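You operate a simulated robot arm through the tools that you are given. There is no shell and no other tool. Be economical: measure what you need, move in short steps, check, and stop when the job is done.

You run a simulated two-armed robot. Do the job below in one go: nothing can be reset, and whatever is moved stays where it is left.

JOB
Screw the lid back on the glass starch jar. Press the blue key of the band machine three times. Shut the bottom drawer. Push the third drawer that stands open shut. Fetch the grey speck and set it in the blue cup. Fetch the large grey weight and set it on the blue sheet. Put the jar that says "soda" from the top of the jack-side bench on the gold bay and the jar that says "PINK 2" on the shelf under the tray bench. Put the green card mould on the yellow sheet. Do these in any order. Set down upright: large grey weight, jar.

Only the result counts: the job must be done as asked and must still hold three seconds after the hand-in. Knocking over, shifting, dropping, spilling or breaking anything else fails it. A push-on lid holds only when it is set on centred and level and pressed home; a screw cap is set on level and turned clockwise until tight. Flat cloth is picked up by pressing the open fingertips on it (5 to 10 N) and closing them slowly along it; thin cloth reads only 2 to 8 mm in the jaws.

ROBOT AND FRAMES
Two 7-joint arms with two-finger parallel grippers on one trunk, on a base that drives. Base frame: it is fixed to the floor where the robot stands at the start and does not move with it; the origin is under the middle of the robot, x ahead of it, y to its left, z up; the surface under the hand at the start is at about z = 0.55. Units: m, degrees, N and s.
The left shoulder is at the start at [0.05, 0.209, 1.146], the right one opposite. With the tool pointing down near the work surface each hand reaches from about 0.1 to 0.82 m from the robot's upright axis, wherever it stands, measured 20 degrees to its own side. Places, roughly: blue cup (8x8x7 cm) [5.4, -3.3, 0.9]; blue key of the band machine [-0.2, 1.9, 1]; blue sheet (21x15x3 cm) [5.2, -3.4, 0.9]; bottom drawer [0.6, 1.6, 0.4]; glass soda jar, white jar [5.5, -3.5, 1]; glass starch jar [0.5, 0, 0.5]; gold bay (25x15 cm) [5.2, -1.02, 0.8]; green card mould (12x9x9 cm) [1.5, 1.8, 0.8]; grey speck (2x2x2 cm) [3.7, -5.1, 0.8]; large grey weight (9x7x9 cm) [5.4, -3.7, 1.3]; shelf under the tray bench [3.6, -5.3, 0.4]; third drawer [0.6, 1.7, 0.5]; yellow sheet (21x15x3 cm) [5.3, 1.3, 1.5]. Payload 4.4 kg a hand.
The TCP of each hand is the grasp point between the finger pads, 0.023 m short of the fingertips. In the tool frame z runs along the fingers and y along their closing line. The gripper opens to 0.094 m. The fingers are 0.038 m wide and 0.01 m thick; the gripper's body (0.054 by 0.096 m) begins 0.039 m behind the TCP.
Orientation is told as [roll, pitch, yaw] about the base's x, y, z axes, in that order, counted from this pose: with the fingers straight down and closing along the base's y, the tool's x points along the base's -x, its y along +y and its z along -z.

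CONTROLS
- The arms move only by the tool play_rows. It takes "left_motion", "right_motion" or both (then of equal length, played together; a hand with none holds still); each is text: rows parted by semicolons, each of 7 numbers parted by spaces: the shift along the tool's x, y, z in m, then the turn, a rotation vector about the tool's x, y, z in degrees, then the finger opening in m, from 0 to 0.094. In form: x y z ax ay az gripper; .... A call has 1 to 20 rows; each row is the pose to reach, as a shift and turn from the pose commanded when the call began, along the tool's axes at that moment. Rows are played at 5 a second. More than 0.05 m and 8.6 degrees between two rows, or a gripper value outside its range, and nothing of the call is played. Where a pose cannot be reached the arm comes as near as it can. A force on the tool above 40 N (or 10 N above the force at the start of the call, whichever is more), or a blocked arm, ends the call early, and 0.2 s more pass. The fingers move at their own pace (about 0.108 m/s each) and stop on an object; they squeeze with about 37 N. The grip force told is the motor's: it shows also when the fingers shut on nothing. Time passes only in rows, and 0.2 s behind the last, so rows that repeat a pose let the fingers close. It gives the time, the measured TCP pose, the force on the tool (base axes), the opening and the grip force at its end, in the units of the frame above (readings bear some noise), with the torque about the TCP (base axes, N m) and any sound that the robot's microphone picked up.
- Cameras (640 x 400 px; columns grow to the right, rows downward): "scene" is now at [0.1421, 0.0117, 1.2917]; the picture's right is [0.15, -0.99, 0.00], its down [-0.79, -0.12, -0.60] and it looks along [0.60, 0.09, -0.80] (base axes); focal length 277 px, centre (320, 200). "left" rides on the left gripper at [0.086, -0.016, -0.074] in its tool frame; the picture's right is [0.18, 0.98, 0.00], its down [-0.58, 0.11, -0.81] and it looks along [-0.79, 0.15, 0.59] (tool axes); focal length 243 px, centre (320, 200). "right" rides on the right gripper at [0.086, 0.016, -0.074] in its tool frame; the picture's right is [-0.18, 0.98, 0.00], its down [-0.58, -0.11, -0.81] and it looks along [-0.79, -0.15, 0.59] (tool axes); focal length 243 px, centre (320, 200).
- camera(camera): a new picture of that camera. It takes no simulated time.
- raise_lower(by): slides the trunk up (or, below 0, down) by that many m; the arms and the scene camera ride with it, the base frame stays. It gives what a move gives, with no picture.
- base_move(legs): drives the robot by 1 to 6 legs, each [ahead, left, turn to the left] in m, m and degrees, along the robot's own axes; the way and the turn of a leg run together, so that a leg with both is an arc; at most 1.5 m and 180 degrees a leg. The arms and the cameras ride along, it lands a little off, and it stops where it bumps. It gives what a move gives.
- aim_head(pan, tilt): turns the head with the scene camera to pan (to the left, within 80 degrees either way) and tilt (down, from -29 to 69), counted from straight ahead of the robot. It gives what a move gives.
- locate(camera, pixels): for up to 12 pixels [column, row] of the newest picture of that camera ("zoom" is the newest enlarged one), the place [x, y, z] in the base frame of the surface seen there, good to about 0.003 m. It takes no simulated time.
- close_up(camera, box): a new picture of the part [left, top, right, bottom] of that camera's present view, enlarged. It takes no simulated time.
- finish_job(): hands the job in; it is judged then, once.

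Work in short steps. Measure before you move; look again where a grasp or a placing could have gone wrong, and mend it. You have 138 turns and 164 pictures in all, those below and enlarged ones among them. Open the grippers and draw the arms clear of the work before you hand the job in, unless the task says otherwise.

The tools are called after "Request:" as name(argument=value, ...) on one line, values as JSON. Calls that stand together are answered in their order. play_rows: Moves the arms, as the interface text tells. Its arguments: {"type":"object","properties":{"left_motion":{"type":"string"},"right_motion":{"type":"string"}},"required":[]} The other tools are called the same way: raise_lower (by) slides the trunk up or down; base_move (legs) drives the base; aim_head (pan, tilt) turns the head that bears the scene camera; camera (camera) takes a picture; locate (camera, pixels) gives the place of the surface under pixels of a picture; close_up (camera, box) takes an enlarged picture of a part of a camera's view; finish_job () hands the job in.

At the start:

```text
clock: 0.0
left_tool_pos: [0.5779, 0.4066, 0.817]
left_orientation: [0.0, 0.0, -0.1]
left_wrist_force: [0.1, 0.6, -0.3]
left_moment: [-0.01, -0.01, 0.0]
left_opening: 0.0941
left_grip_force: 0.0
right_tool_pos: [0.6353, -0.1326, 0.8694]
right_orientation: [0.1, 0.1, -0.1]
right_wrist_force: [0.1, 0.9, -0.6]
right_moment: [0.0, -0.02, 0.0]
right_opening: 0.0942
right_grip_force: 0.1
trunk travel left (down, up): [-0.225, 0.338]
robot x, y, heading: [-0.001, -0.0003, 0.1]
head pan, tilt: [8.9, 52.9]
```

scene: 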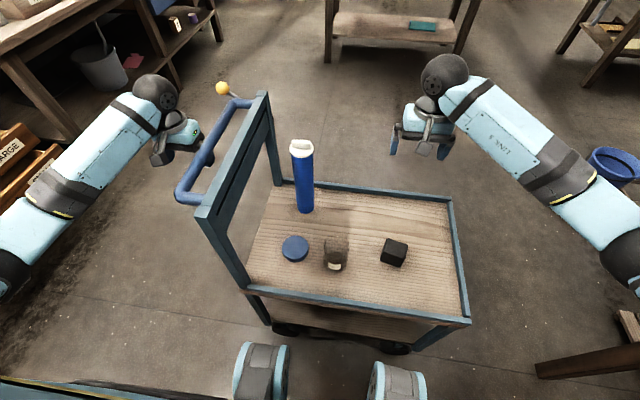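
right: 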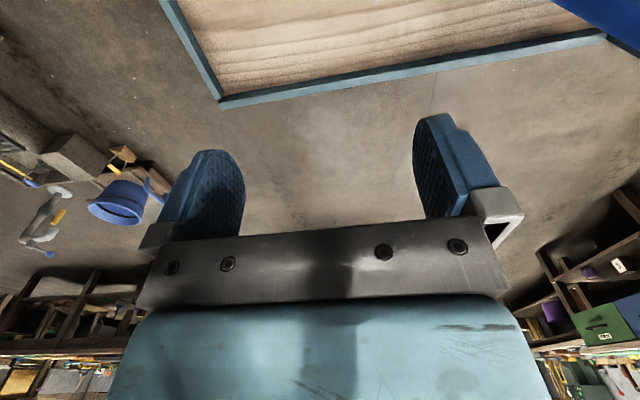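
left: 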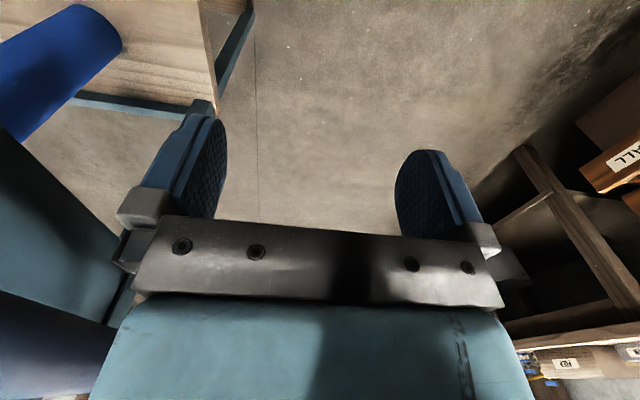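

The trolley shows a blue disc (295,249), a dark jar (335,255), a black cube (394,252) and a blue cylinder. I enlarge it and measure.

Request:
close_up(camera="scene", box=[240, 130, 480, 280])

Request:
locate(camera="scene", pixels=[[295, 244], [283, 248], [308, 248], [295, 260], [335, 243], [335, 268], [324, 255], [347, 255], [394, 250], [360, 280], [302, 150], [305, 205]])

```text
2.67 times, centred on (360, 205) of scene
```

zoom: 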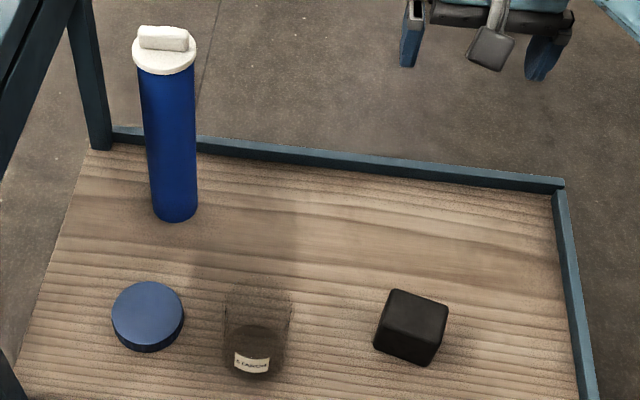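

```text
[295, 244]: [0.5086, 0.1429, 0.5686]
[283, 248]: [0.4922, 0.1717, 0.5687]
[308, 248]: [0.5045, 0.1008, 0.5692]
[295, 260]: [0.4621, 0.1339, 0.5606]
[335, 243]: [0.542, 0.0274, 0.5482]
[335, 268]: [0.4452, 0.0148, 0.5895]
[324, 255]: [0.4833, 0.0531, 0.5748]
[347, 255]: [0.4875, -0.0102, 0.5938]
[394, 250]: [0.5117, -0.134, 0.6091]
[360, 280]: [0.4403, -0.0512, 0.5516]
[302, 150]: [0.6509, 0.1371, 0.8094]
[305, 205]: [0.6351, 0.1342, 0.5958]
```

I need finer views of lid and jar.

Request:
close_up(camera="scene", box=[270, 215, 366, 275])

Request:
locate(camera="zoom", pixels=[[170, 140], [90, 215], [170, 290], [250, 215], [170, 215], [430, 160], [345, 190], [530, 190], [430, 220], [430, 300], [350, 300], [515, 300]])

```text
6.67 times, centred on (318, 245) of scene
```

zoom: 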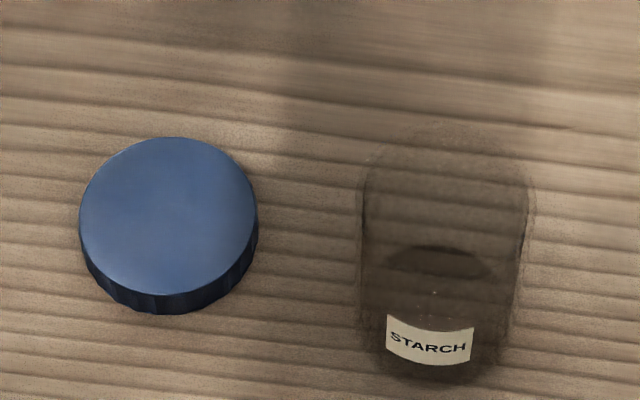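

```text
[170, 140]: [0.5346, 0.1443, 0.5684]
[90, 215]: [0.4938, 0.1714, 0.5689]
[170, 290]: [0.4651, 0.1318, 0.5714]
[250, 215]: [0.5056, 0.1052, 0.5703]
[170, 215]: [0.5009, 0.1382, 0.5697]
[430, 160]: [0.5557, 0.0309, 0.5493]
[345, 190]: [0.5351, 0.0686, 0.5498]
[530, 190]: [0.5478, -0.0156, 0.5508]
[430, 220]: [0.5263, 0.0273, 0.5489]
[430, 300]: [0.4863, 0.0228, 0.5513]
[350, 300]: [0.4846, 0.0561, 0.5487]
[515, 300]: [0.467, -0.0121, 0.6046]
```

The lid (centre about [0.500, 0.138], 0.071 wide, top 0.569) and the jar (centre about [0.48, 0.02]) are clear. I measure the trolley's handle frame, which the left arm must clear, and look with the right wrist.

Request:
locate(camera="scene", pixels=[[265, 93], [203, 215], [250, 100], [180, 195], [223, 88], [275, 180], [245, 285], [450, 200], [468, 320], [300, 300], [450, 195], [360, 350]])

Request:
aim_head(pan=60, tilt=35)

Request:
camera(camera="scene")

```text
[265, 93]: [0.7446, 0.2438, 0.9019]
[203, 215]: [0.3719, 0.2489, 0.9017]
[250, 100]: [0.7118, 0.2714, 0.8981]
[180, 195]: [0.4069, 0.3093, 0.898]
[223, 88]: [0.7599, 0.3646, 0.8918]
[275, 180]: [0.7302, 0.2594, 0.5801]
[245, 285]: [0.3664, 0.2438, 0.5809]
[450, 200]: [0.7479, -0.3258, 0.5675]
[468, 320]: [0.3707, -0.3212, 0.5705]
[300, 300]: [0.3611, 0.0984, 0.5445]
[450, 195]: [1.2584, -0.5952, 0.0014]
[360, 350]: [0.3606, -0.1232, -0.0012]
```

```text
clock: 1.2
left_tool_pos: [0.5785, 0.4066, 0.8195]
left_orientation: [0.0, 0.1, 0.0]
left_wrist_force: [0.3, -0.2, 0.2]
left_moment: [0.02, 0.0, 0.0]
left_opening: 0.094
left_grip_force: 0.0
right_tool_pos: [0.6344, -0.1316, 0.8694]
right_orientation: [0.0, 0.0, 0.1]
right_wrist_force: [0.7, 0.7, -0.2]
right_moment: [0.02, 0.01, 0.03]
right_opening: 0.0941
right_grip_force: 0.0
trunk travel left (down, up): [-0.225, 0.338]
robot x, y, heading: [0.0025, 0.0012, -0.2]
head pan, tilt: [60.0, 35.0]
```

```text
158 pictures are left
```

scene: 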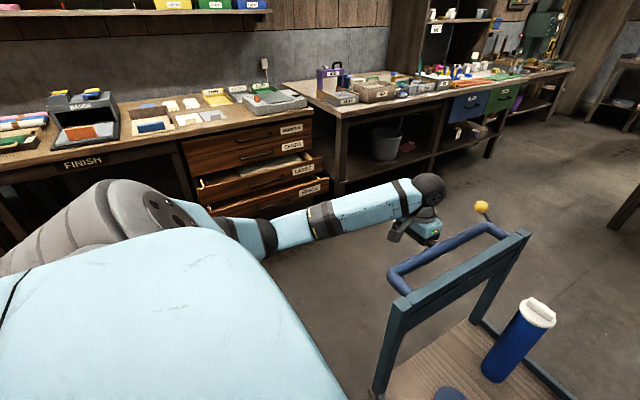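

Third (299,170) and bottom (310,190) drawers stand open on the left bench. The handle frame (y≈0.245, up to z 0.90) blocks the left arm from above, so the right hand will take the lid and the left will hold the jar from the front. I move the right hand above the lid.

Request:
play_rows(right_motion="0.017 0.034 0.021 0 0 0 0.094; 0.034 0.068 0.042 0 0 0 0.094; 0.05 0.101 0.063 0 0 0 0.094; 0.067 0.135 0.084 0 0 0 0.094; 0.084 0.169 0.106 0 0 0 0.094; 0.1 0.202 0.127 0 0 0 0.094; 0.117 0.236 0.148 0 0 0 0.094; 0.1344 0.2696 0.169 0 0 0 0.094; 0.1344 0.2696 0.169 0 0 0 0.094")

Request:
camera(camera="right")

Request:
aim_head(pan=9, tilt=53)

Request:
camera(camera="scene")

```text
clock: 3.2
left_tool_pos: [0.5793, 0.4067, 0.8184]
left_orientation: [-0.1, 0.0, 0.0]
left_wrist_force: [-0.7, 0.4, 0.5]
left_moment: [-0.03, -0.01, -0.02]
left_opening: 0.0939
left_grip_force: 0.1
right_tool_pos: [0.5005, 0.1368, 0.701]
right_orientation: [0.0, 0.1, 0.0]
right_wrist_force: [0.5, 0.2, 0.0]
right_moment: [0.02, 0.0, -0.05]
right_opening: 0.0941
right_grip_force: 0.1
trunk travel left (down, up): [-0.225, 0.338]
robot x, y, heading: [-0.0038, -0.0012, 0.3]
head pan, tilt: [60.0, 35.0]
```

```text
157 pictures are left
```

right: 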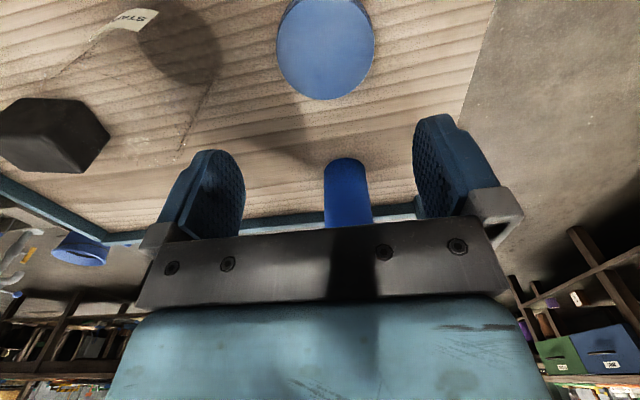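

```text
clock: 4.4
left_tool_pos: [0.5785, 0.4071, 0.8186]
left_orientation: [0.0, 0.0, 0.1]
left_wrist_force: [-0.7, 0.9, 0.8]
left_moment: [0.02, 0.02, 0.0]
left_opening: 0.094
left_grip_force: 0.0
right_tool_pos: [0.4997, 0.137, 0.7009]
right_orientation: [0.0, -0.1, 0.0]
right_wrist_force: [0.8, 0.1, -0.1]
right_moment: [-0.01, 0.01, 0.01]
right_opening: 0.0941
right_grip_force: 0.0
trunk travel left (down, up): [-0.225, 0.338]
robot x, y, heading: [0.0012, -0.0031, 0.1]
head pan, tilt: [9.0, 53.0]
```

```text
156 pictures are left
```

scene: 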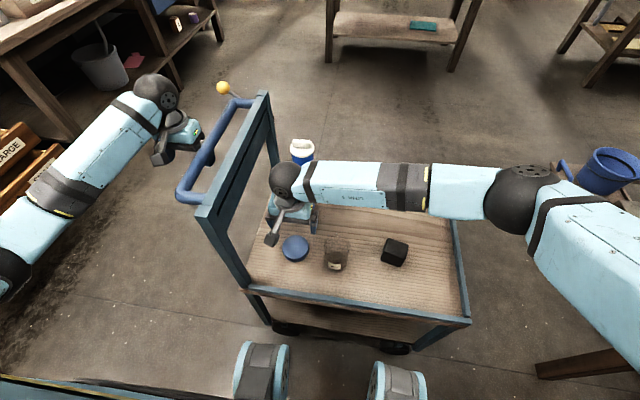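

The lid is in line with the fingers at (325,48). I measure it and the jar label with the wrist camera.

Request:
locate(camera="right", pixels=[[325, 45], [278, 45], [373, 45], [325, 92], [325, 3], [140, 18], [325, 99]])

Request:
close_up(camera="right", box=[80, 0, 400, 200])

```text
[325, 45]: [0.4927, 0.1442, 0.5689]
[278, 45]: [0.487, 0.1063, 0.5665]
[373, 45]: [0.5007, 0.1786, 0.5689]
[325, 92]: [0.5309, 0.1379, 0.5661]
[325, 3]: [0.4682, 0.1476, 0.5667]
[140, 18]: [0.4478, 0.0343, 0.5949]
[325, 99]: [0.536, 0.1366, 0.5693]
```

```text
2.00 times, centred on (240, 100) of right
```

zoom: 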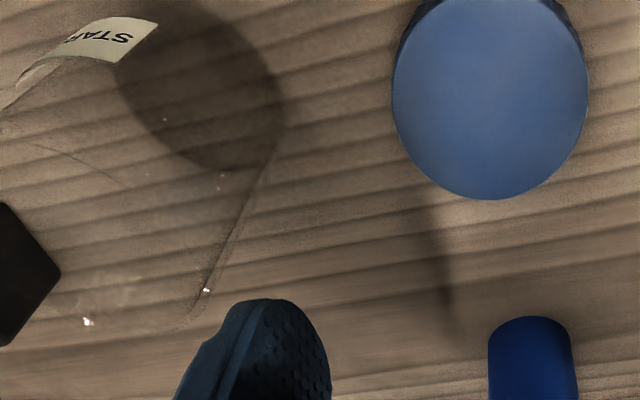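

Lid centre ≈ (0.500, 0.140). I lower straight down with a stop, fingertips just above the trolley top (TCP z 0.575), and close.

Request:
play_rows(right_motion="0 0.003 0.04 0 0 0 0.094; 0 0.003 0.08 0 0 0 0.094; 0 0.003 0.105 0 0 0 0.094; 0 0.003 0.125 0 0 0 0.094; 0 0.003 0.125 0 0 0 0.094; 0 0.003 0.125 0 0 0 0.06; 0 0.003 0.125 0 0 0 0.06; 0 0.003 0.125 0 0 0 0.06; 0 0.003 0.105 0 0 0 0.06; 0 0.003 0.065 0 0 0 0.06; 0 0.003 0.025 0 0 0 0.06; 0 0.003 -0.015 0 0 0 0.06;0 0.003 -0.055 0 0 0 0.06;0 0.003 -0.095 0 0 0 0.06")

Request:
camera(camera="right")

Request:
close_up(camera="scene", box=[250, 150, 410, 290])

```text
clock: 7.4
left_tool_pos: [0.579, 0.4077, 0.8183]
left_orientation: [0.1, 0.0, 0.1]
left_wrist_force: [0.4, 0.9, -0.1]
left_moment: [0.01, 0.03, -0.03]
left_opening: 0.0936
left_grip_force: 0.0
right_tool_pos: [0.5008, 0.1397, 0.7957]
right_orientation: [0.0, 0.0, -0.1]
right_wrist_force: [-0.7, 0.1, 0.3]
right_moment: [0.0, -0.03, 0.0]
right_opening: 0.0739
right_grip_force: 37.5
trunk travel left (down, up): [-0.225, 0.338]
robot x, y, heading: [0.0037, 0.0009, -0.2]
head pan, tilt: [9.0, 53.0]
```

```text
154 pictures are left
```

right: 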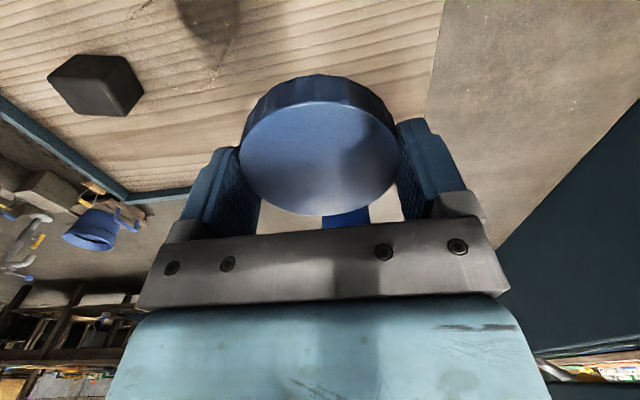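

```text
2.86 times, centred on (330, 220) of scene
```

zoom: 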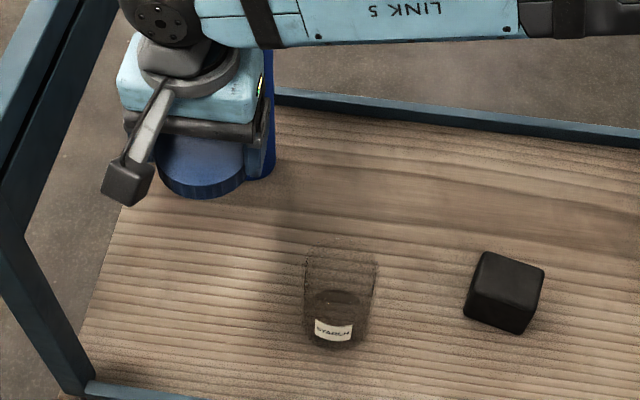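

The lid is held. Now I need the exact jar axis and rim height, so I enlarge the jar strongly.

Request:
close_up(camera="scene", box=[314, 228, 358, 274])

Request:
close_up(camera="left", box=[0, 0, 640, 400])

```text
8.70 times, centred on (336, 251) of scene
```

zoom: 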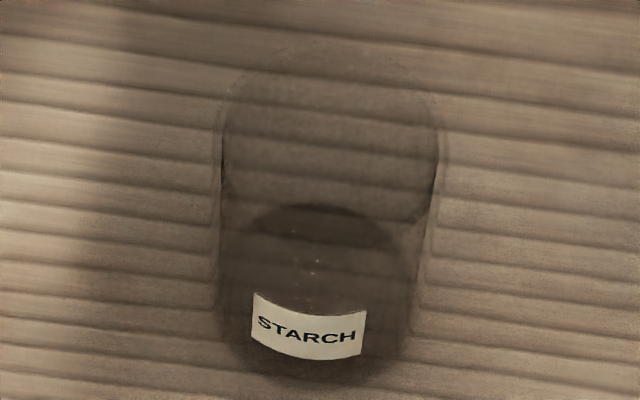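

```text
1.00 times, centred on (320, 200) of left (not enlarged: the box is as wide or as high as the picture)
```

zoom: 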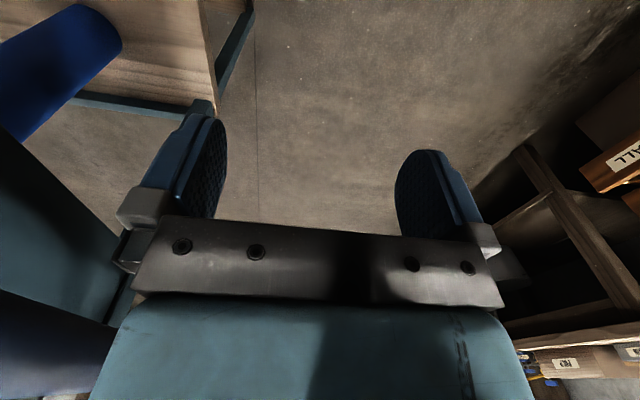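

Rim ≈ 0.065 wide, centre ≈ (0.482, 0.019), rim z ≈ 0.66. I bring the lid above it, turning counter-clockwise first to gain travel for screwing.

Request:
play_rows(right_motion="0.002 -0.015 0 0 0 -8 0.06; 0.005 -0.03 0 0 0 -16 0.06; 0.007 -0.045 0 0 0 -24 0.06; 0.009 -0.06 0.005 0 0 -32 0.06; 0.012 -0.075 0.01 0 0 -40 0.06; 0.014 -0.09 0.02 0 0 -48 0.06; 0.016 -0.105 0.03 0 0 -56 0.06; 0.0188 -0.1205 0.0457 0 0 -64 0.06; 0.0188 -0.1205 0.0457 0 0 -72 0.06; 0.0188 -0.1205 0.0457 0 0 -80 0.06; 0.0188 -0.1205 0.0457 0 0 -80 0.06")

Request:
close_up(camera="scene", box=[260, 180, 420, 280])

Request:
camera(camera="right")

```text
clock: 9.8
left_tool_pos: [0.5794, 0.4071, 0.8191]
left_orientation: [0.0, 0.0, 0.0]
left_wrist_force: [-0.5, -0.3, -0.5]
left_moment: [0.0, -0.01, -0.01]
left_opening: 0.0939
left_grip_force: 0.0
right_tool_pos: [0.4822, 0.0193, 0.7499]
right_orientation: [0.1, 0.1, 80.0]
right_wrist_force: [-0.1, 0.0, 0.1]
right_moment: [-0.04, 0.0, 0.0]
right_opening: 0.0741
right_grip_force: 36.8
trunk travel left (down, up): [-0.225, 0.338]
robot x, y, heading: [0.0018, -0.0003, 0.1]
head pan, tilt: [9.0, 53.0]
```

```text
4.00 times, centred on (340, 230) of scene
```

zoom: 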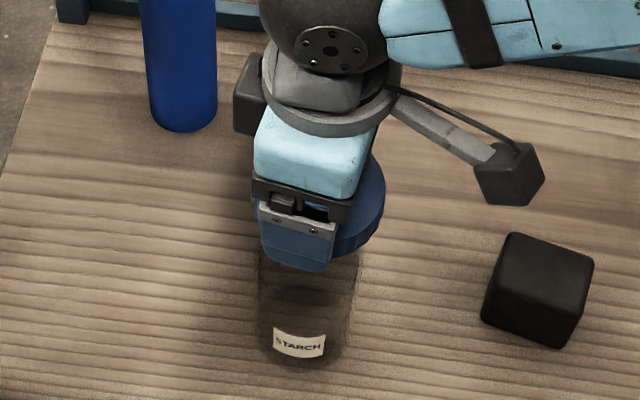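

```text
149 pictures are left
```

right: 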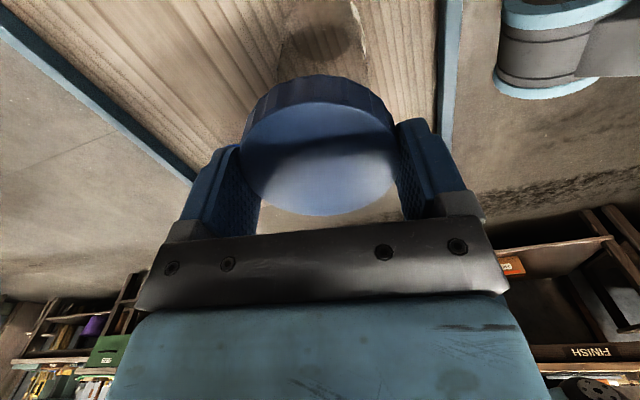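

The axis of the lid projects at column 320 in the wrist view; I enlarge to compare with the jar edges there.

Request:
close_up(camera="right", box=[220, 0, 420, 100])

```text
3.20 times, centred on (320, 50) of right
```

zoom: 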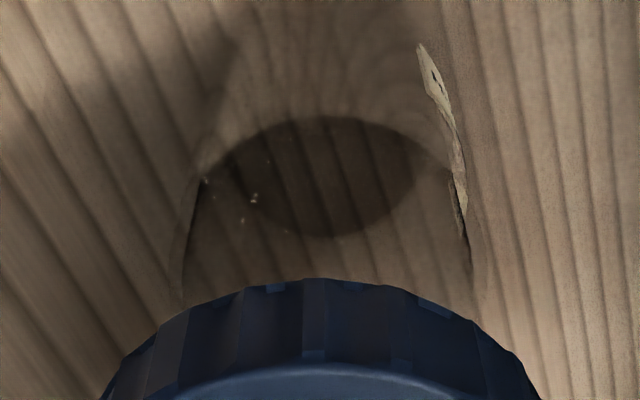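

The jar axis lies about 1.5 mm toward −x. I correct and lower to feel contact.

Request:
play_rows(right_motion="0 0.0015 0.03 0 0 0 0.06; 0 0.0015 0.05 0 0 0 0.06; 0 0.0015 0.055 0 0 0 0.06; 0 0.0015 0.06 0 0 0 0.06; 0 0.0015 0.0625 0 0 0 0.06; 0 0.0015 0.065 0 0 0 0.06; 0 0.0015 0.0675 0 0 0 0.06; 0 0.0015 0.07 0 0 0 0.06")

Request:
close_up(camera="scene", box=[280, 200, 400, 280])

```text
clock: 11.6
left_tool_pos: [0.5787, 0.4073, 0.8185]
left_orientation: [0.0, 0.0, 0.0]
left_wrist_force: [0.7, -0.1, 0.1]
left_moment: [0.03, 0.03, 0.03]
left_opening: 0.0942
left_grip_force: 0.1
right_tool_pos: [0.4795, 0.0189, 0.6804]
right_orientation: [0.0, 0.0, 80.1]
right_wrist_force: [0.5, -1.6, 7.6]
right_moment: [0.27, -0.02, 0.01]
right_opening: 0.0742
right_grip_force: 37.0
trunk travel left (down, up): [-0.225, 0.338]
robot x, y, heading: [0.0005, 0.001, -0.0]
head pan, tilt: [9.0, 53.0]
```

```text
5.00 times, centred on (340, 240) of scene
```

zoom: 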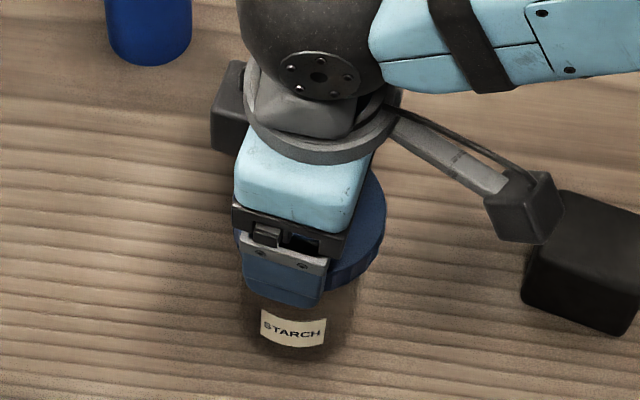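

Contact on the +y side only (moment +0.27): the jar lies further +y. I lift a little, shift +3.5 mm in y and press down again.

Request:
play_rows(right_motion="0 0 -0.006 0 0 0 0.06; -0.0034 0.0006 -0.006 0 0 0 0.06; -0.0034 0.0006 -0.002 0 0 0 0.06; -0.0034 0.0006 0.0 0 0 0 0.06; -0.0034 0.0006 0.002 0 0 0 0.06; -0.0034 0.0006 0.002 0 0 0 0.06")

```text
clock: 13.0
left_tool_pos: [0.578, 0.4067, 0.8193]
left_orientation: [0.0, 0.0, 0.0]
left_wrist_force: [-0.6, 0.4, 0.7]
left_moment: [-0.01, 0.0, -0.06]
left_opening: 0.0937
left_grip_force: 0.1
right_tool_pos: [0.4793, 0.0228, 0.6796]
right_orientation: [-0.1, 0.0, 79.9]
right_wrist_force: [-0.8, -4.8, 26.2]
right_moment: [-0.98, 0.12, -0.05]
right_opening: 0.074
right_grip_force: 36.6
trunk travel left (down, up): [-0.225, 0.338]
robot x, y, heading: [-0.0006, 0.0014, -0.0]
head pan, tilt: [9.0, 53.0]
```

Now contact is on the −y side (−0.98): overshoot. I lift and come back by half (1.8 mm).

Request:
play_rows(right_motion="0 0 -0.008 0 0 0 0.06; 0.0018 -0.0003 -0.008 0 0 0 0.06; 0.0018 -0.0003 -0.004 0 0 0 0.06; 0.0018 -0.0003 -0.002 0 0 0 0.06; 0.0018 -0.0003 -0.001 0 0 0 0.06; 0.0018 -0.0003 0.0 0 0 0 0.06; 0.0018 -0.0003 0.0 0 0 0 0.06")

Request:
close_up(camera="scene", box=[280, 200, 400, 280])

```text
clock: 14.6
left_tool_pos: [0.5791, 0.4069, 0.8189]
left_orientation: [0.0, 0.1, 0.0]
left_wrist_force: [0.0, -0.2, 0.0]
left_moment: [-0.04, -0.01, 0.0]
left_opening: 0.094
left_grip_force: 0.2
right_tool_pos: [0.479, 0.0207, 0.6788]
right_orientation: [0.0, 0.0, 79.9]
right_wrist_force: [0.2, 0.3, 0.5]
right_moment: [0.01, 0.04, -0.01]
right_opening: 0.0739
right_grip_force: 36.8
trunk travel left (down, up): [-0.225, 0.338]
robot x, y, heading: [0.002, 0.0015, 0.1]
head pan, tilt: [9.0, 53.0]
```

```text
5.00 times, centred on (340, 240) of scene
```

zoom: 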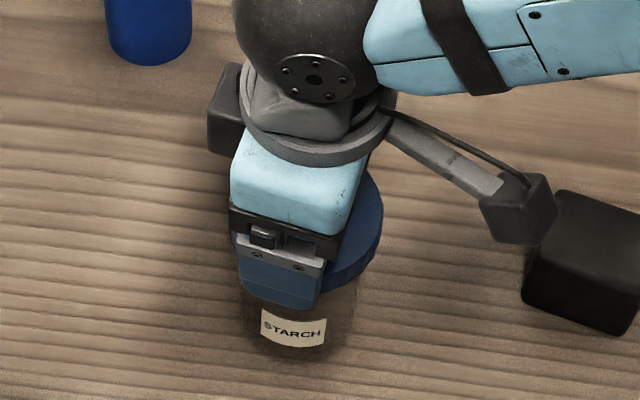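

No force now: the lid slides over the rim. I lower until it seats.

Request:
play_rows(right_motion="0 0 0.002 0 0 0 0.06; 0 0 0.004 0 0 0 0.06; 0 0 0.006 0 0 0 0.06; 0 0 0.008 0 0 0 0.06; 0 0 0.008 0 0 0 0.06")

```text
clock: 15.8
left_tool_pos: [0.5784, 0.4072, 0.8189]
left_orientation: [0.1, 0.0, -0.1]
left_wrist_force: [-0.9, 0.0, 0.3]
left_moment: [-0.02, 0.02, 0.01]
left_opening: 0.094
left_grip_force: 0.1
right_tool_pos: [0.4803, 0.0216, 0.6693]
right_orientation: [0.0, 0.1, 79.9]
right_wrist_force: [0.1, 0.3, 0.2]
right_moment: [0.03, -0.01, -0.02]
right_opening: 0.0741
right_grip_force: 37.5
trunk travel left (down, up): [-0.225, 0.338]
robot x, y, heading: [-0.0001, 0.0025, 0.3]
head pan, tilt: [9.0, 53.0]
```

Still free; I go on down in small steps.

Request:
play_rows(right_motion="0 0 0.001 0 0 0 0.06; 0 0 0.002 0 0 0 0.06; 0 0 0.003 0 0 0 0.06; 0 0 0.004 0 0 0 0.06; 0 0 0.005 0 0 0 0.06; 0 0 0.006 0 0 0 0.06; 0 0 0.006 0 0 0 0.06")

```text
clock: 17.4
left_tool_pos: [0.5789, 0.4062, 0.8197]
left_orientation: [0.0, -0.1, 0.0]
left_wrist_force: [0.1, -0.2, -0.4]
left_moment: [-0.01, 0.02, 0.0]
left_opening: 0.094
left_grip_force: 0.0
right_tool_pos: [0.4796, 0.0216, 0.6659]
right_orientation: [-0.2, -0.1, 80.0]
right_wrist_force: [0.7, -6.7, 21.0]
right_moment: [-0.12, 0.1, 0.01]
right_opening: 0.0738
right_grip_force: 37.4
trunk travel left (down, up): [-0.225, 0.338]
robot x, y, heading: [0.0015, -0.0054, -0.1]
head pan, tilt: [9.0, 53.0]
```

Seated (21 N, small moments). I turn clockwise 80° under this pressure and check that the jar does not follow.

Request:
play_rows(right_motion="0 0 -0.0005 0 0 8 0.06; 0 0 -0.0005 0 0 16 0.06; 0 0 -0.0005 0 0 24 0.06; 0 0 -0.0005 0 0 32 0.06; 0 0 -0.0005 0 0 40 0.06; 0 0 -0.0005 0 0 48 0.06; 0 0 -0.0005 0 0 56 0.06; 0 0 -0.0005 0 0 64 0.06; 0 0 -0.0005 0 0 72 0.06; 0 0 -0.0005 0 0 80 0.06")

Request:
close_up(camera="scene", box=[280, 200, 400, 280])

```text
clock: 19.6
left_tool_pos: [0.5794, 0.407, 0.8182]
left_orientation: [0.0, -0.1, 0.0]
left_wrist_force: [0.1, -0.6, -0.7]
left_moment: [0.03, 0.01, 0.0]
left_opening: 0.0938
left_grip_force: 0.0
right_tool_pos: [0.4796, 0.021, 0.6636]
right_orientation: [0.1, -0.1, -0.1]
right_wrist_force: [-2.1, 0.7, 11.4]
right_moment: [0.13, -0.16, 0.01]
right_opening: 0.0741
right_grip_force: 36.8
trunk travel left (down, up): [-0.225, 0.338]
robot x, y, heading: [-0.003, -0.0002, 0.2]
head pan, tilt: [9.0, 53.0]
```

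```text
5.00 times, centred on (340, 240) of scene
```

zoom: 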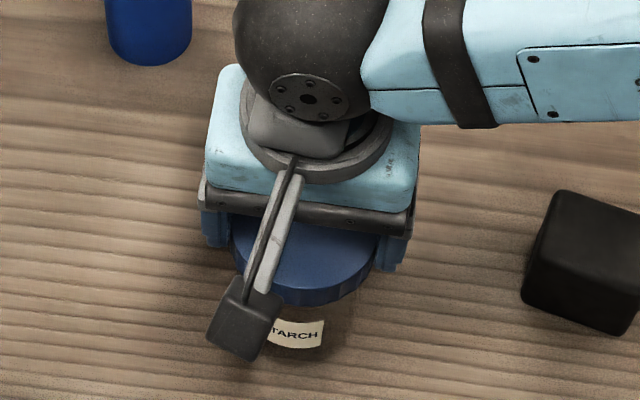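

The label stays, the lid sinks: it threads. I turn on.

Request:
play_rows(right_motion="0 0 0.0002 0 0 8 0.06; 0 0 0.0004 0 0 16 0.06; 0 0 0.0006 0 0 24 0.06; 0 0 0.0008 0 0 32 0.06; 0 0 0.001 0 0 40 0.06; 0 0 0.001 0 0 48 0.06; 0 0 0.0012 0 0 56 0.06; 0 0 0.0014 0 0 64 0.06; 0 0 0.0016 0 0 72 0.06; 0 0 0.0018 0 0 80 0.06; 0 0 0.0018 0 0 88 0.06; 0 0 0.0018 0 0 96 0.06; 0 0 0.0018 0 0 104 0.06; 0 0 0.0018 0 0 112 0.06")

Request:
close_up(camera="scene", box=[280, 200, 400, 280])

```text
clock: 22.6
left_tool_pos: [0.5786, 0.4053, 0.8189]
left_orientation: [-0.2, -0.1, 0.0]
left_wrist_force: [0.4, -0.5, 0.3]
left_moment: [-0.01, 0.03, 0.0]
left_opening: 0.0942
left_grip_force: 0.0
right_tool_pos: [0.4792, 0.0211, 0.6631]
right_orientation: [0.0, -0.1, -112.1]
right_wrist_force: [0.1, -3.4, 15.7]
right_moment: [-0.25, 0.0, 0.23]
right_opening: 0.074
right_grip_force: 37.0
trunk travel left (down, up): [-0.225, 0.338]
robot x, y, heading: [-0.0017, 0.0031, -0.0]
head pan, tilt: [9.0, 53.0]
```

```text
5.00 times, centred on (340, 240) of scene
```

zoom: 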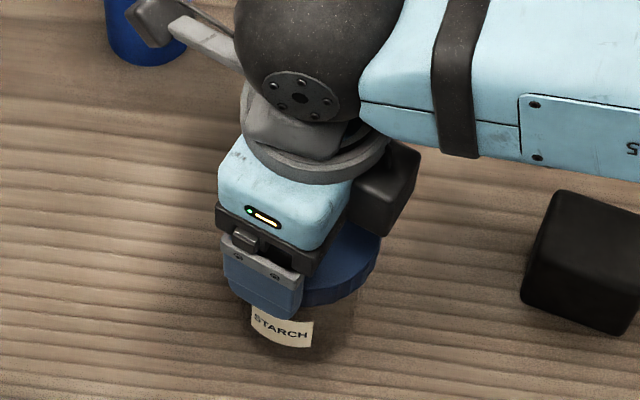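

The moment now reads 0.23 and the label shifted slightly left: it's tightening. I press harder and turn 24° more to confirm.

Request:
play_rows(right_motion="0 0 0.001 0 0 0 0.06; 0 0 0.0015 0 0 8 0.06; 0 0 0.0015 0 0 16 0.06; 0 0 0.0015 0 0 24 0.06; 0 0 0.0015 0 0 24 0.06")

Request:
close_up(camera="scene", box=[280, 200, 400, 280])

```text
clock: 23.8
left_tool_pos: [0.5778, 0.4081, 0.8197]
left_orientation: [0.1, -0.1, 0.0]
left_wrist_force: [0.5, -0.1, -0.5]
left_moment: [-0.02, 0.02, -0.03]
left_opening: 0.094
left_grip_force: 0.1
right_tool_pos: [0.4789, 0.023, 0.6621]
right_orientation: [0.1, 0.3, -136.1]
right_wrist_force: [2.3, 1.7, 27.4]
right_moment: [-0.01, -0.12, 0.03]
right_opening: 0.0742
right_grip_force: 36.5
trunk travel left (down, up): [-0.225, 0.338]
robot x, y, heading: [-0.0024, -0.0003, -0.1]
head pan, tilt: [9.0, 53.0]
```

```text
5.00 times, centred on (340, 240) of scene
```

zoom: 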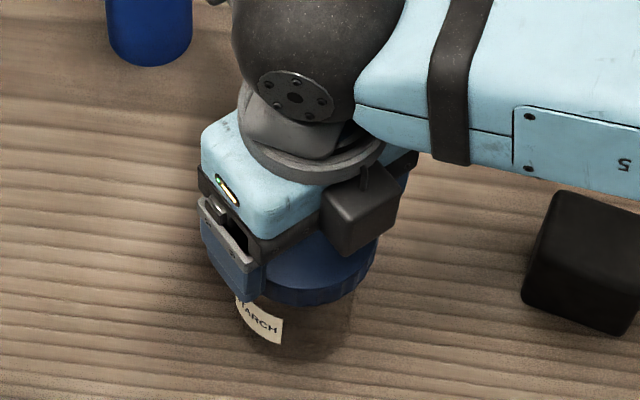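

The jar now turns with the lid, so the thread is at its stop. I do one last firm twist at higher pressure to have it tight, then release and rise.

Request:
play_rows(right_motion="0 0 0.0007 0 0 0 0.06; 0 0 0.0007 0 0 5 0.06; 0 0 0.0007 0 0 10 0.06")

Request:
close_up(camera="scene", box=[280, 200, 400, 280])

```text
clock: 24.7
left_tool_pos: [0.5778, 0.4082, 0.819]
left_orientation: [-0.1, 0.0, -0.1]
left_wrist_force: [0.8, 0.5, 0.6]
left_moment: [0.03, -0.02, 0.0]
left_opening: 0.0941
left_grip_force: 0.1
right_tool_pos: [0.4788, 0.022, 0.6636]
right_orientation: [0.1, 0.0, -145.9]
right_wrist_force: [-8.6, -4.7, 19.6]
right_moment: [-0.46, 0.38, -0.04]
right_opening: 0.0739
right_grip_force: 37.4
trunk travel left (down, up): [-0.225, 0.338]
robot x, y, heading: [0.0038, -0.0029, 0.3]
head pan, tilt: [9.0, 53.0]
stopped in row 3 (right hand): the force on the tool passed its limit at 40 N (the readings are from after the stop); the commanded pose is now the measured one
```

```text
5.00 times, centred on (340, 240) of scene
```

zoom: 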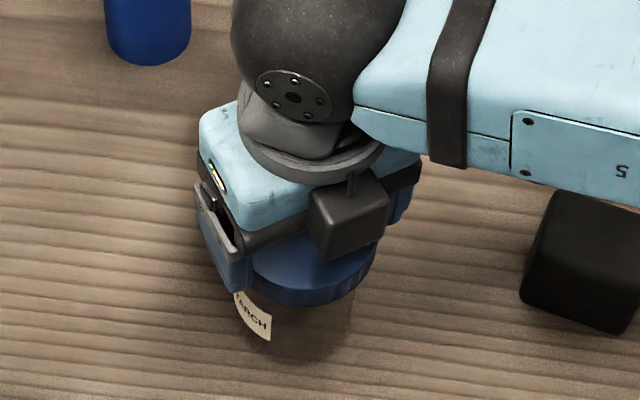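

About 180° of thread was taken before the stop; it is tight. I release, rise and unwind the wrist.

Request:
play_rows(right_motion="0 0 -0.001 0 0 0 0.06; 0 0 -0.001 0 0 0 0.094; 0 0 -0.001 0 0 0 0.094; 0 0 -0.001 0 0 0 0.094; 0 0 -0.03 0 0 0 0.094; 0 0 -0.08 0 0 -8 0.094; 0 0 -0.12 0 0 -16 0.094; 0 0 -0.16 0 0 -24 0.094; 0 0 -0.2 0 0 -32 0.094; 0 0 -0.2 0 0 -40 0.094; 0 0 -0.2 0 0 -48 0.094; 0 0 -0.2 0 0 -56 0.094; 0 0 -0.2 0 0 -64 0.094; 0 0 -0.2 0 0 -72 0.094; 0 0 -0.2 0 0 -80 0.094; 0 0 -0.2 0 0 -88 0.094; 0 0 -0.2 0 0 -96 0.094; 0 0 -0.2 0 0 -104 0.094; 0 0 -0.2 0 0 -112 0.094; 0 0 -0.2 0 0 -120 0.094")

Request:
camera(camera="scene")

```text
clock: 28.9
left_tool_pos: [0.5783, 0.4071, 0.8178]
left_orientation: [0.0, -0.1, 0.0]
left_wrist_force: [0.4, -0.3, -1.3]
left_moment: [0.01, 0.01, 0.0]
left_opening: 0.0938
left_grip_force: 0.0
right_tool_pos: [0.4814, 0.0216, 0.8602]
right_orientation: [0.0, 0.0, -25.8]
right_wrist_force: [1.7, -0.9, 0.2]
right_moment: [-0.02, 0.02, 0.04]
right_opening: 0.0939
right_grip_force: 0.1
trunk travel left (down, up): [-0.225, 0.338]
robot x, y, heading: [0.003, -0.0006, 0.0]
head pan, tilt: [9.0, 53.0]
```

```text
141 pictures are left
```

scene: 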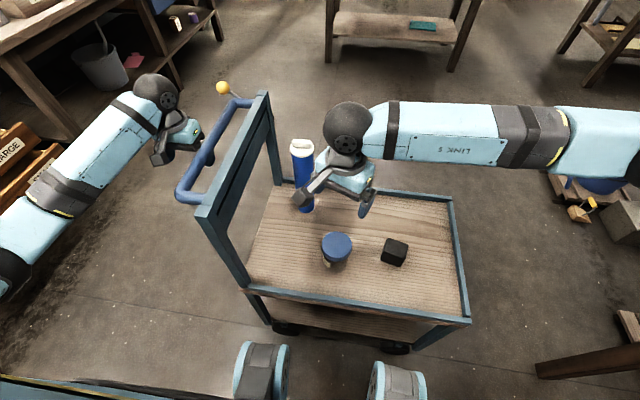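

The lid sits on level. I shift the left hand clear of the trolley handle, and look left at the bench to plan the drive.

Request:
play_rows(left_motion="0 0.04 -0.02 0 0 0 0.094; 0 0.08 -0.04 0 0 0 0.094; 0 0.08 -0.08 0 0 0 0.094; 0 0.08 -0.12 0 0 0 0.094", right_motion="0 0 -0.02 0 0 0 0.06; 0 0 -0.05 0 0 0 0.06; 0 0 -0.09 0 0 0 0.06; 0 0 -0.12 0 0 0 0.06")

Request:
aim_head(pan=75, tilt=25)

Request:
camera(camera="scene")

Request:
locate(camera="scene", pixels=[[100, 110], [60, 200], [200, 150], [320, 130], [390, 150], [300, 190], [420, 190], [560, 200], [470, 250], [560, 300], [600, 330], [250, 60]])

```text
clock: 29.9
left_tool_pos: [0.5784, 0.4876, 0.9376]
left_orientation: [-0.1, -0.1, -0.1]
left_wrist_force: [0.2, -0.6, -0.6]
left_moment: [0.03, 0.0, 0.03]
left_opening: 0.0941
left_grip_force: 0.0
right_tool_pos: [0.4795, 0.0215, 0.9812]
right_orientation: [0.0, 0.0, -26.0]
right_wrist_force: [-0.1, 0.3, 0.8]
right_moment: [-0.02, 0.0, -0.02]
right_opening: 0.0601
right_grip_force: 0.0
trunk travel left (down, up): [-0.225, 0.338]
robot x, y, heading: [-0.0007, -0.0007, -0.0]
head pan, tilt: [9.0, 53.0]
```

```text
clock: 31.3
left_tool_pos: [0.5792, 0.4877, 0.937]
left_orientation: [0.0, 0.0, 0.0]
left_wrist_force: [-0.5, -0.4, 0.3]
left_moment: [0.01, 0.03, 0.03]
left_opening: 0.0938
left_grip_force: 0.0
right_tool_pos: [0.4799, 0.0219, 0.9804]
right_orientation: [0.2, 0.1, -25.8]
right_wrist_force: [-0.7, -0.2, 0.6]
right_moment: [0.01, 0.02, -0.05]
right_opening: 0.0599
right_grip_force: 0.0
trunk travel left (down, up): [-0.225, 0.338]
robot x, y, heading: [0.0008, -0.0005, 0.0]
head pan, tilt: [75.0, 25.0]
```

```text
140 pictures are left
```

scene: 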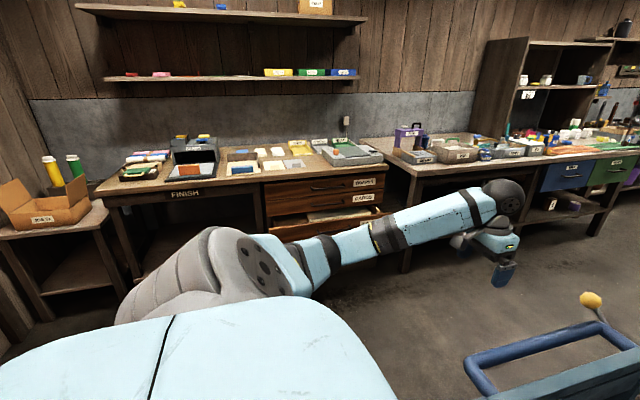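

```text
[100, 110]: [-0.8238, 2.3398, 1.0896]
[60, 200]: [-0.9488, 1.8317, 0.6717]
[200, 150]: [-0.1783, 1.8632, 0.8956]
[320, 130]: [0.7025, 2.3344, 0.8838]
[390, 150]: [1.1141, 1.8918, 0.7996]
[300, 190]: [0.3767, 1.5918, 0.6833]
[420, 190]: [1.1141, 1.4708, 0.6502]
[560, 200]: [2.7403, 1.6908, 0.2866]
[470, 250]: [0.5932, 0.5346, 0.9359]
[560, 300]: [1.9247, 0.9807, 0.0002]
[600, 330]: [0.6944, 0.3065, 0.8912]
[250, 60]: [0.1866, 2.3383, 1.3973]
```

Bench front is at y≈1.59, top ≈0.80. I back off the trolley, turn left to face the bench and drive up to about (0.2, 1.0).

Request:
base_move(legs=[[-0.4, 0, 0], [0, 0, 90], [0.6, 0, 0], [0.35, -0.6, 0]])

Request:
aim_head(pan=-15, tilt=40)

Request:
camera(camera="scene")

```text
clock: 33.8
left_tool_pos: [0.1915, 0.4866, 0.9375]
left_orientation: [0.0, 0.2, 0.0]
left_wrist_force: [0.3, -0.7, -0.4]
left_moment: [-0.03, 0.01, 0.01]
left_opening: 0.0941
left_grip_force: 0.0
right_tool_pos: [0.0929, 0.0238, 0.9817]
right_orientation: [0.0, 0.1, -25.9]
right_wrist_force: [-0.9, -0.2, -0.3]
right_moment: [-0.02, 0.0, 0.0]
right_opening: 0.0598
right_grip_force: 0.0
trunk travel left (down, up): [-0.225, 0.338]
robot x, y, heading: [-0.3874, -0.002, 0.0]
head pan, tilt: [75.0, 25.0]
stopped in leg 1: the robot was blocked; the commanded pose is now the measured one
```

```text
clock: 35.4
left_tool_pos: [0.1911, 0.4864, 0.9374]
left_orientation: [0.0, 0.0, 0.0]
left_wrist_force: [0.4, -0.7, 0.0]
left_moment: [-0.04, -0.02, -0.01]
left_opening: 0.0938
left_grip_force: 0.1
right_tool_pos: [0.092, 0.0233, 0.981]
right_orientation: [-0.1, 0.0, -25.9]
right_wrist_force: [0.1, -0.5, -0.2]
right_moment: [-0.01, 0.02, -0.01]
right_opening: 0.0598
right_grip_force: 0.0
trunk travel left (down, up): [-0.225, 0.338]
robot x, y, heading: [-0.3871, -0.0023, 0.2]
head pan, tilt: [-15.0, 40.0]
```

```text
139 pictures are left
```

scene: 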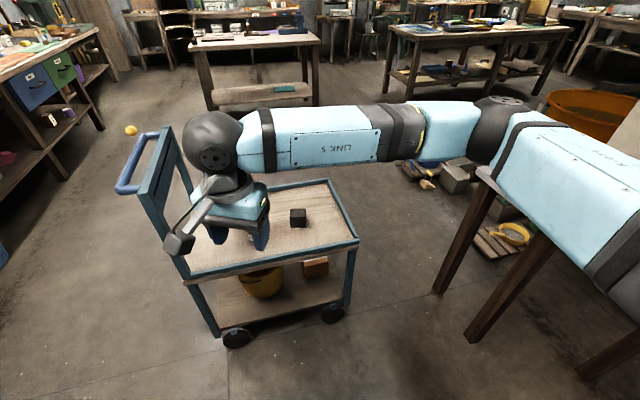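

The robot was blocked behind. I look to the right/back for what it touched.

Request:
aim_head(pan=-80, tilt=40)

Request:
camera(camera="scene")

Request:
aim_head(pan=80, tilt=45)

Request:
camera(camera="scene")

```text
clock: 36.8
left_tool_pos: [0.1894, 0.4867, 0.938]
left_orientation: [-0.1, 0.0, 0.0]
left_wrist_force: [-0.2, 0.4, -0.5]
left_moment: [0.03, -0.01, 0.03]
left_opening: 0.0939
left_grip_force: 0.1
right_tool_pos: [0.0918, 0.0221, 0.9805]
right_orientation: [0.0, 0.0, -25.9]
right_wrist_force: [0.3, -0.3, 0.2]
right_moment: [-0.02, 0.02, 0.05]
right_opening: 0.0602
right_grip_force: 0.1
trunk travel left (down, up): [-0.225, 0.338]
robot x, y, heading: [-0.3858, 0.0002, -0.0]
head pan, tilt: [-80.0, 40.0]
```

```text
138 pictures are left
```

scene: 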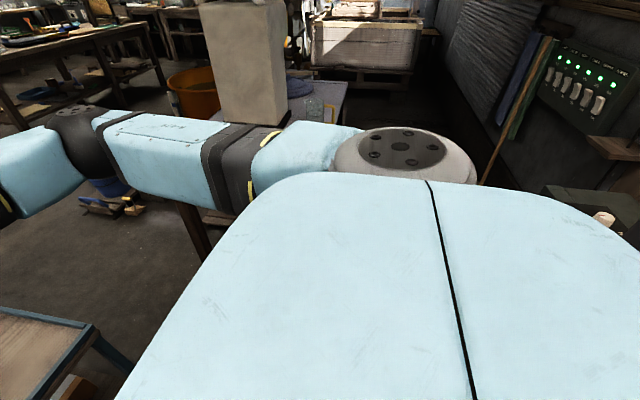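

```text
clock: 39.2
left_tool_pos: [0.1916, 0.488, 0.9382]
left_orientation: [0.0, 0.1, 0.0]
left_wrist_force: [-0.4, -0.3, -0.4]
left_moment: [0.04, 0.01, -0.06]
left_opening: 0.0938
left_grip_force: 0.0
right_tool_pos: [0.0921, 0.0229, 0.9798]
right_orientation: [0.1, 0.0, -25.8]
right_wrist_force: [-0.3, 1.1, 1.5]
right_moment: [0.0, 0.0, 0.0]
right_opening: 0.0604
right_grip_force: 0.1
trunk travel left (down, up): [-0.225, 0.338]
robot x, y, heading: [-0.3898, -0.0006, -0.1]
head pan, tilt: [80.0, 45.0]
```

```text
137 pictures are left
```

scene: 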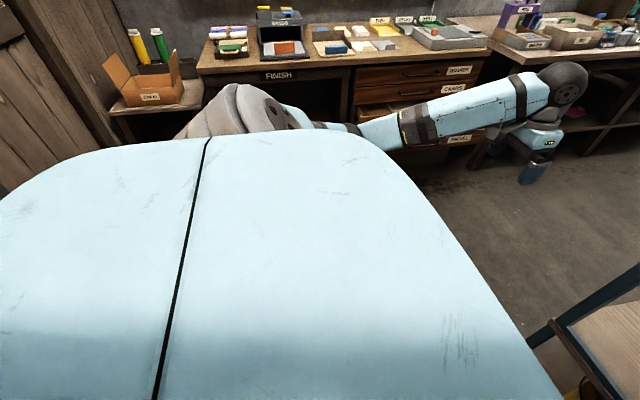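

A wall/bench stands behind. I tuck both hands in, move forward a little before turning, then go to the bench.

Request:
play_rows(left_motion="0.022 -0.04 0 0 0 0 0.06; 0.043 -0.08 0 0 0 0 0.06; 0.065 -0.12 0 0 0 0 0.06; 0.087 -0.16 0 0 0 0 0.06; 0.108 -0.2 0 0 0 0 0.06; 0.13 -0.22 0 0 0 0 0.06", right_motion="-0.003 -0.026 0 0 0 -4.3 0.06; -0.007 -0.052 0 0 0 -8.6 0.06; -0.01 -0.078 0 0 0 -13 0.06; -0.014 -0.104 0 0 0 -17 0.06; -0.017 -0.13 0 0 0 -21.5 0.06; -0.021 -0.157 0 0 0 -26 0.06")

Request:
base_move(legs=[[0.13, 0, 0], [0, 0, 90], [0.55, 0, 0], [0.35, -0.45, 0]])

Request:
aim_head(pan=-20, tilt=35)

Request:
camera(camera="scene")

```text
clock: 40.6
left_tool_pos: [0.0621, 0.2663, 0.9384]
left_orientation: [0.0, 0.0, 0.0]
left_wrist_force: [-0.5, -0.2, 0.0]
left_moment: [-0.01, 0.02, -0.01]
left_opening: 0.06
left_grip_force: 0.0
right_tool_pos: [0.0411, -0.1281, 0.9805]
right_orientation: [0.0, 0.0, 0.1]
right_wrist_force: [-0.2, -1.1, -0.4]
right_moment: [0.0, -0.06, 0.0]
right_opening: 0.0599
right_grip_force: 0.0
trunk travel left (down, up): [-0.225, 0.338]
robot x, y, heading: [-0.3902, -0.001, 0.1]
head pan, tilt: [80.0, 45.0]
```

```text
clock: 44.8
left_tool_pos: [-0.3022, 0.5181, 0.9552]
left_orientation: [-0.2, -1.9, 66.1]
left_wrist_force: [-0.7, -0.8, 0.1]
left_moment: [0.03, -0.03, -0.02]
left_opening: 0.0602
left_grip_force: 0.0
right_tool_pos: [0.0422, 0.3454, 0.9797]
right_orientation: [0.7, -0.1, 67.2]
right_wrist_force: [-0.1, -0.4, -0.1]
right_moment: [0.03, -0.01, 0.01]
right_opening: 0.0601
right_grip_force: 0.0
trunk travel left (down, up): [-0.225, 0.338]
robot x, y, heading: [-0.2478, 0.0047, 67.1]
head pan, tilt: [80.0, 45.0]
stopped in leg 2: the robot was blocked; the commanded pose is now the measured one
```

```text
clock: 46.5
left_tool_pos: [-0.3029, 0.5198, 0.9523]
left_orientation: [0.0, -1.5, 66.4]
left_wrist_force: [-0.3, -0.2, -0.6]
left_moment: [0.01, -0.02, 0.02]
left_opening: 0.0599
left_grip_force: 0.0
right_tool_pos: [0.0445, 0.3476, 0.9769]
right_orientation: [0.9, 0.2, 67.3]
right_wrist_force: [-0.8, 0.1, 0.3]
right_moment: [-0.01, 0.01, 0.01]
right_opening: 0.0602
right_grip_force: 0.1
trunk travel left (down, up): [-0.225, 0.338]
robot x, y, heading: [-0.2496, 0.002, 67.3]
head pan, tilt: [-20.0, 35.0]
```

```text
136 pictures are left
```

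scene: 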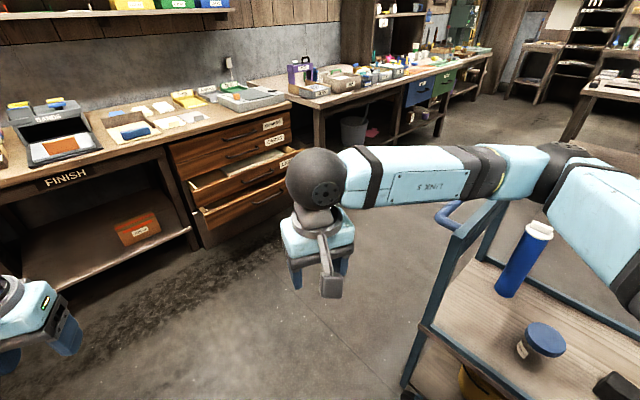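

Blocked in the turn; the left arm seems touched. I look left.

Request:
aim_head(pan=80, tilt=30)

Request:
camera(camera="scene")

Request:
locate(camera="scene", pixels=[[60, 100], [200, 60], [300, 50], [300, 120], [200, 150], [420, 180], [100, 50]])

```text
clock: 48.3
left_tool_pos: [-0.3029, 0.5199, 0.951]
left_orientation: [0.0, -1.5, 66.2]
left_wrist_force: [0.2, 0.9, -0.6]
left_moment: [0.0, -0.03, 0.02]
left_opening: 0.0598
left_grip_force: 0.1
right_tool_pos: [0.0441, 0.3465, 0.9759]
right_orientation: [0.9, 0.2, 67.3]
right_wrist_force: [0.2, 0.6, 0.4]
right_moment: [-0.01, 0.03, 0.01]
right_opening: 0.0598
right_grip_force: 0.1
trunk travel left (down, up): [-0.225, 0.338]
robot x, y, heading: [-0.2526, 0.003, 67.0]
head pan, tilt: [80.0, 30.0]
```

```text
135 pictures are left
```

scene: 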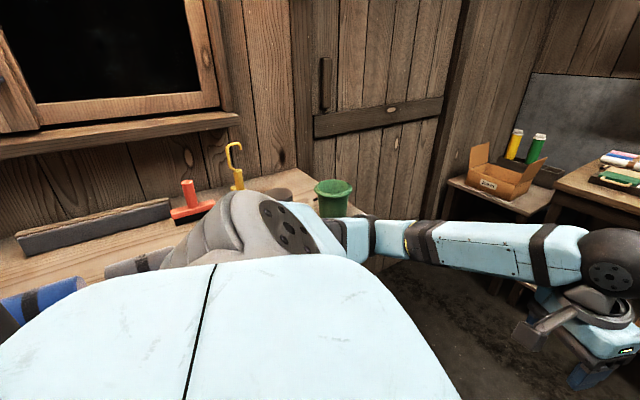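

```text
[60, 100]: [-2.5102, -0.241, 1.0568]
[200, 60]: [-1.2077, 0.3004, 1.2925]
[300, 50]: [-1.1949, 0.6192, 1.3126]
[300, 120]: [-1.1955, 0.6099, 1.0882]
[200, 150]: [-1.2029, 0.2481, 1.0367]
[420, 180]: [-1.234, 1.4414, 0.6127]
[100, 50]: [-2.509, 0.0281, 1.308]
```

A bench with small things is behind-left, near the left elbow. I enlarge and measure there before moving.

Request:
close_up(camera="scene", box=[160, 130, 460, 290])

Request:
locate(camera="scene", pixels=[[333, 185], [333, 205], [235, 180], [190, 205], [280, 250], [360, 240], [400, 238], [330, 240], [300, 215], [260, 215], [100, 240], [150, 260]])

```text
2.13 times, centred on (310, 210) of scene
```

zoom: 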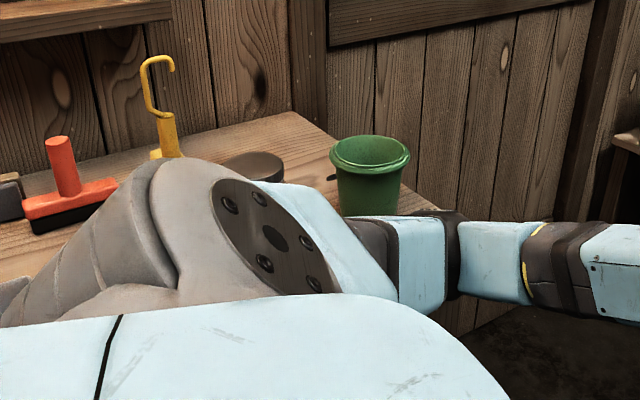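

```text
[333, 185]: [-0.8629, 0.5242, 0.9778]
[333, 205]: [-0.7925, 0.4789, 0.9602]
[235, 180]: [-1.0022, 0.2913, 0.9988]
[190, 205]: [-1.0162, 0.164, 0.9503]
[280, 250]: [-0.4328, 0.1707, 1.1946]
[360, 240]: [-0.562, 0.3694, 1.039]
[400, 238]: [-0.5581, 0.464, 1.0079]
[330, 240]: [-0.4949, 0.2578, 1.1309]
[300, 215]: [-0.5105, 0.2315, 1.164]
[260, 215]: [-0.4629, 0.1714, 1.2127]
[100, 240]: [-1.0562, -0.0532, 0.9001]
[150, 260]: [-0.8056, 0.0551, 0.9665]
```

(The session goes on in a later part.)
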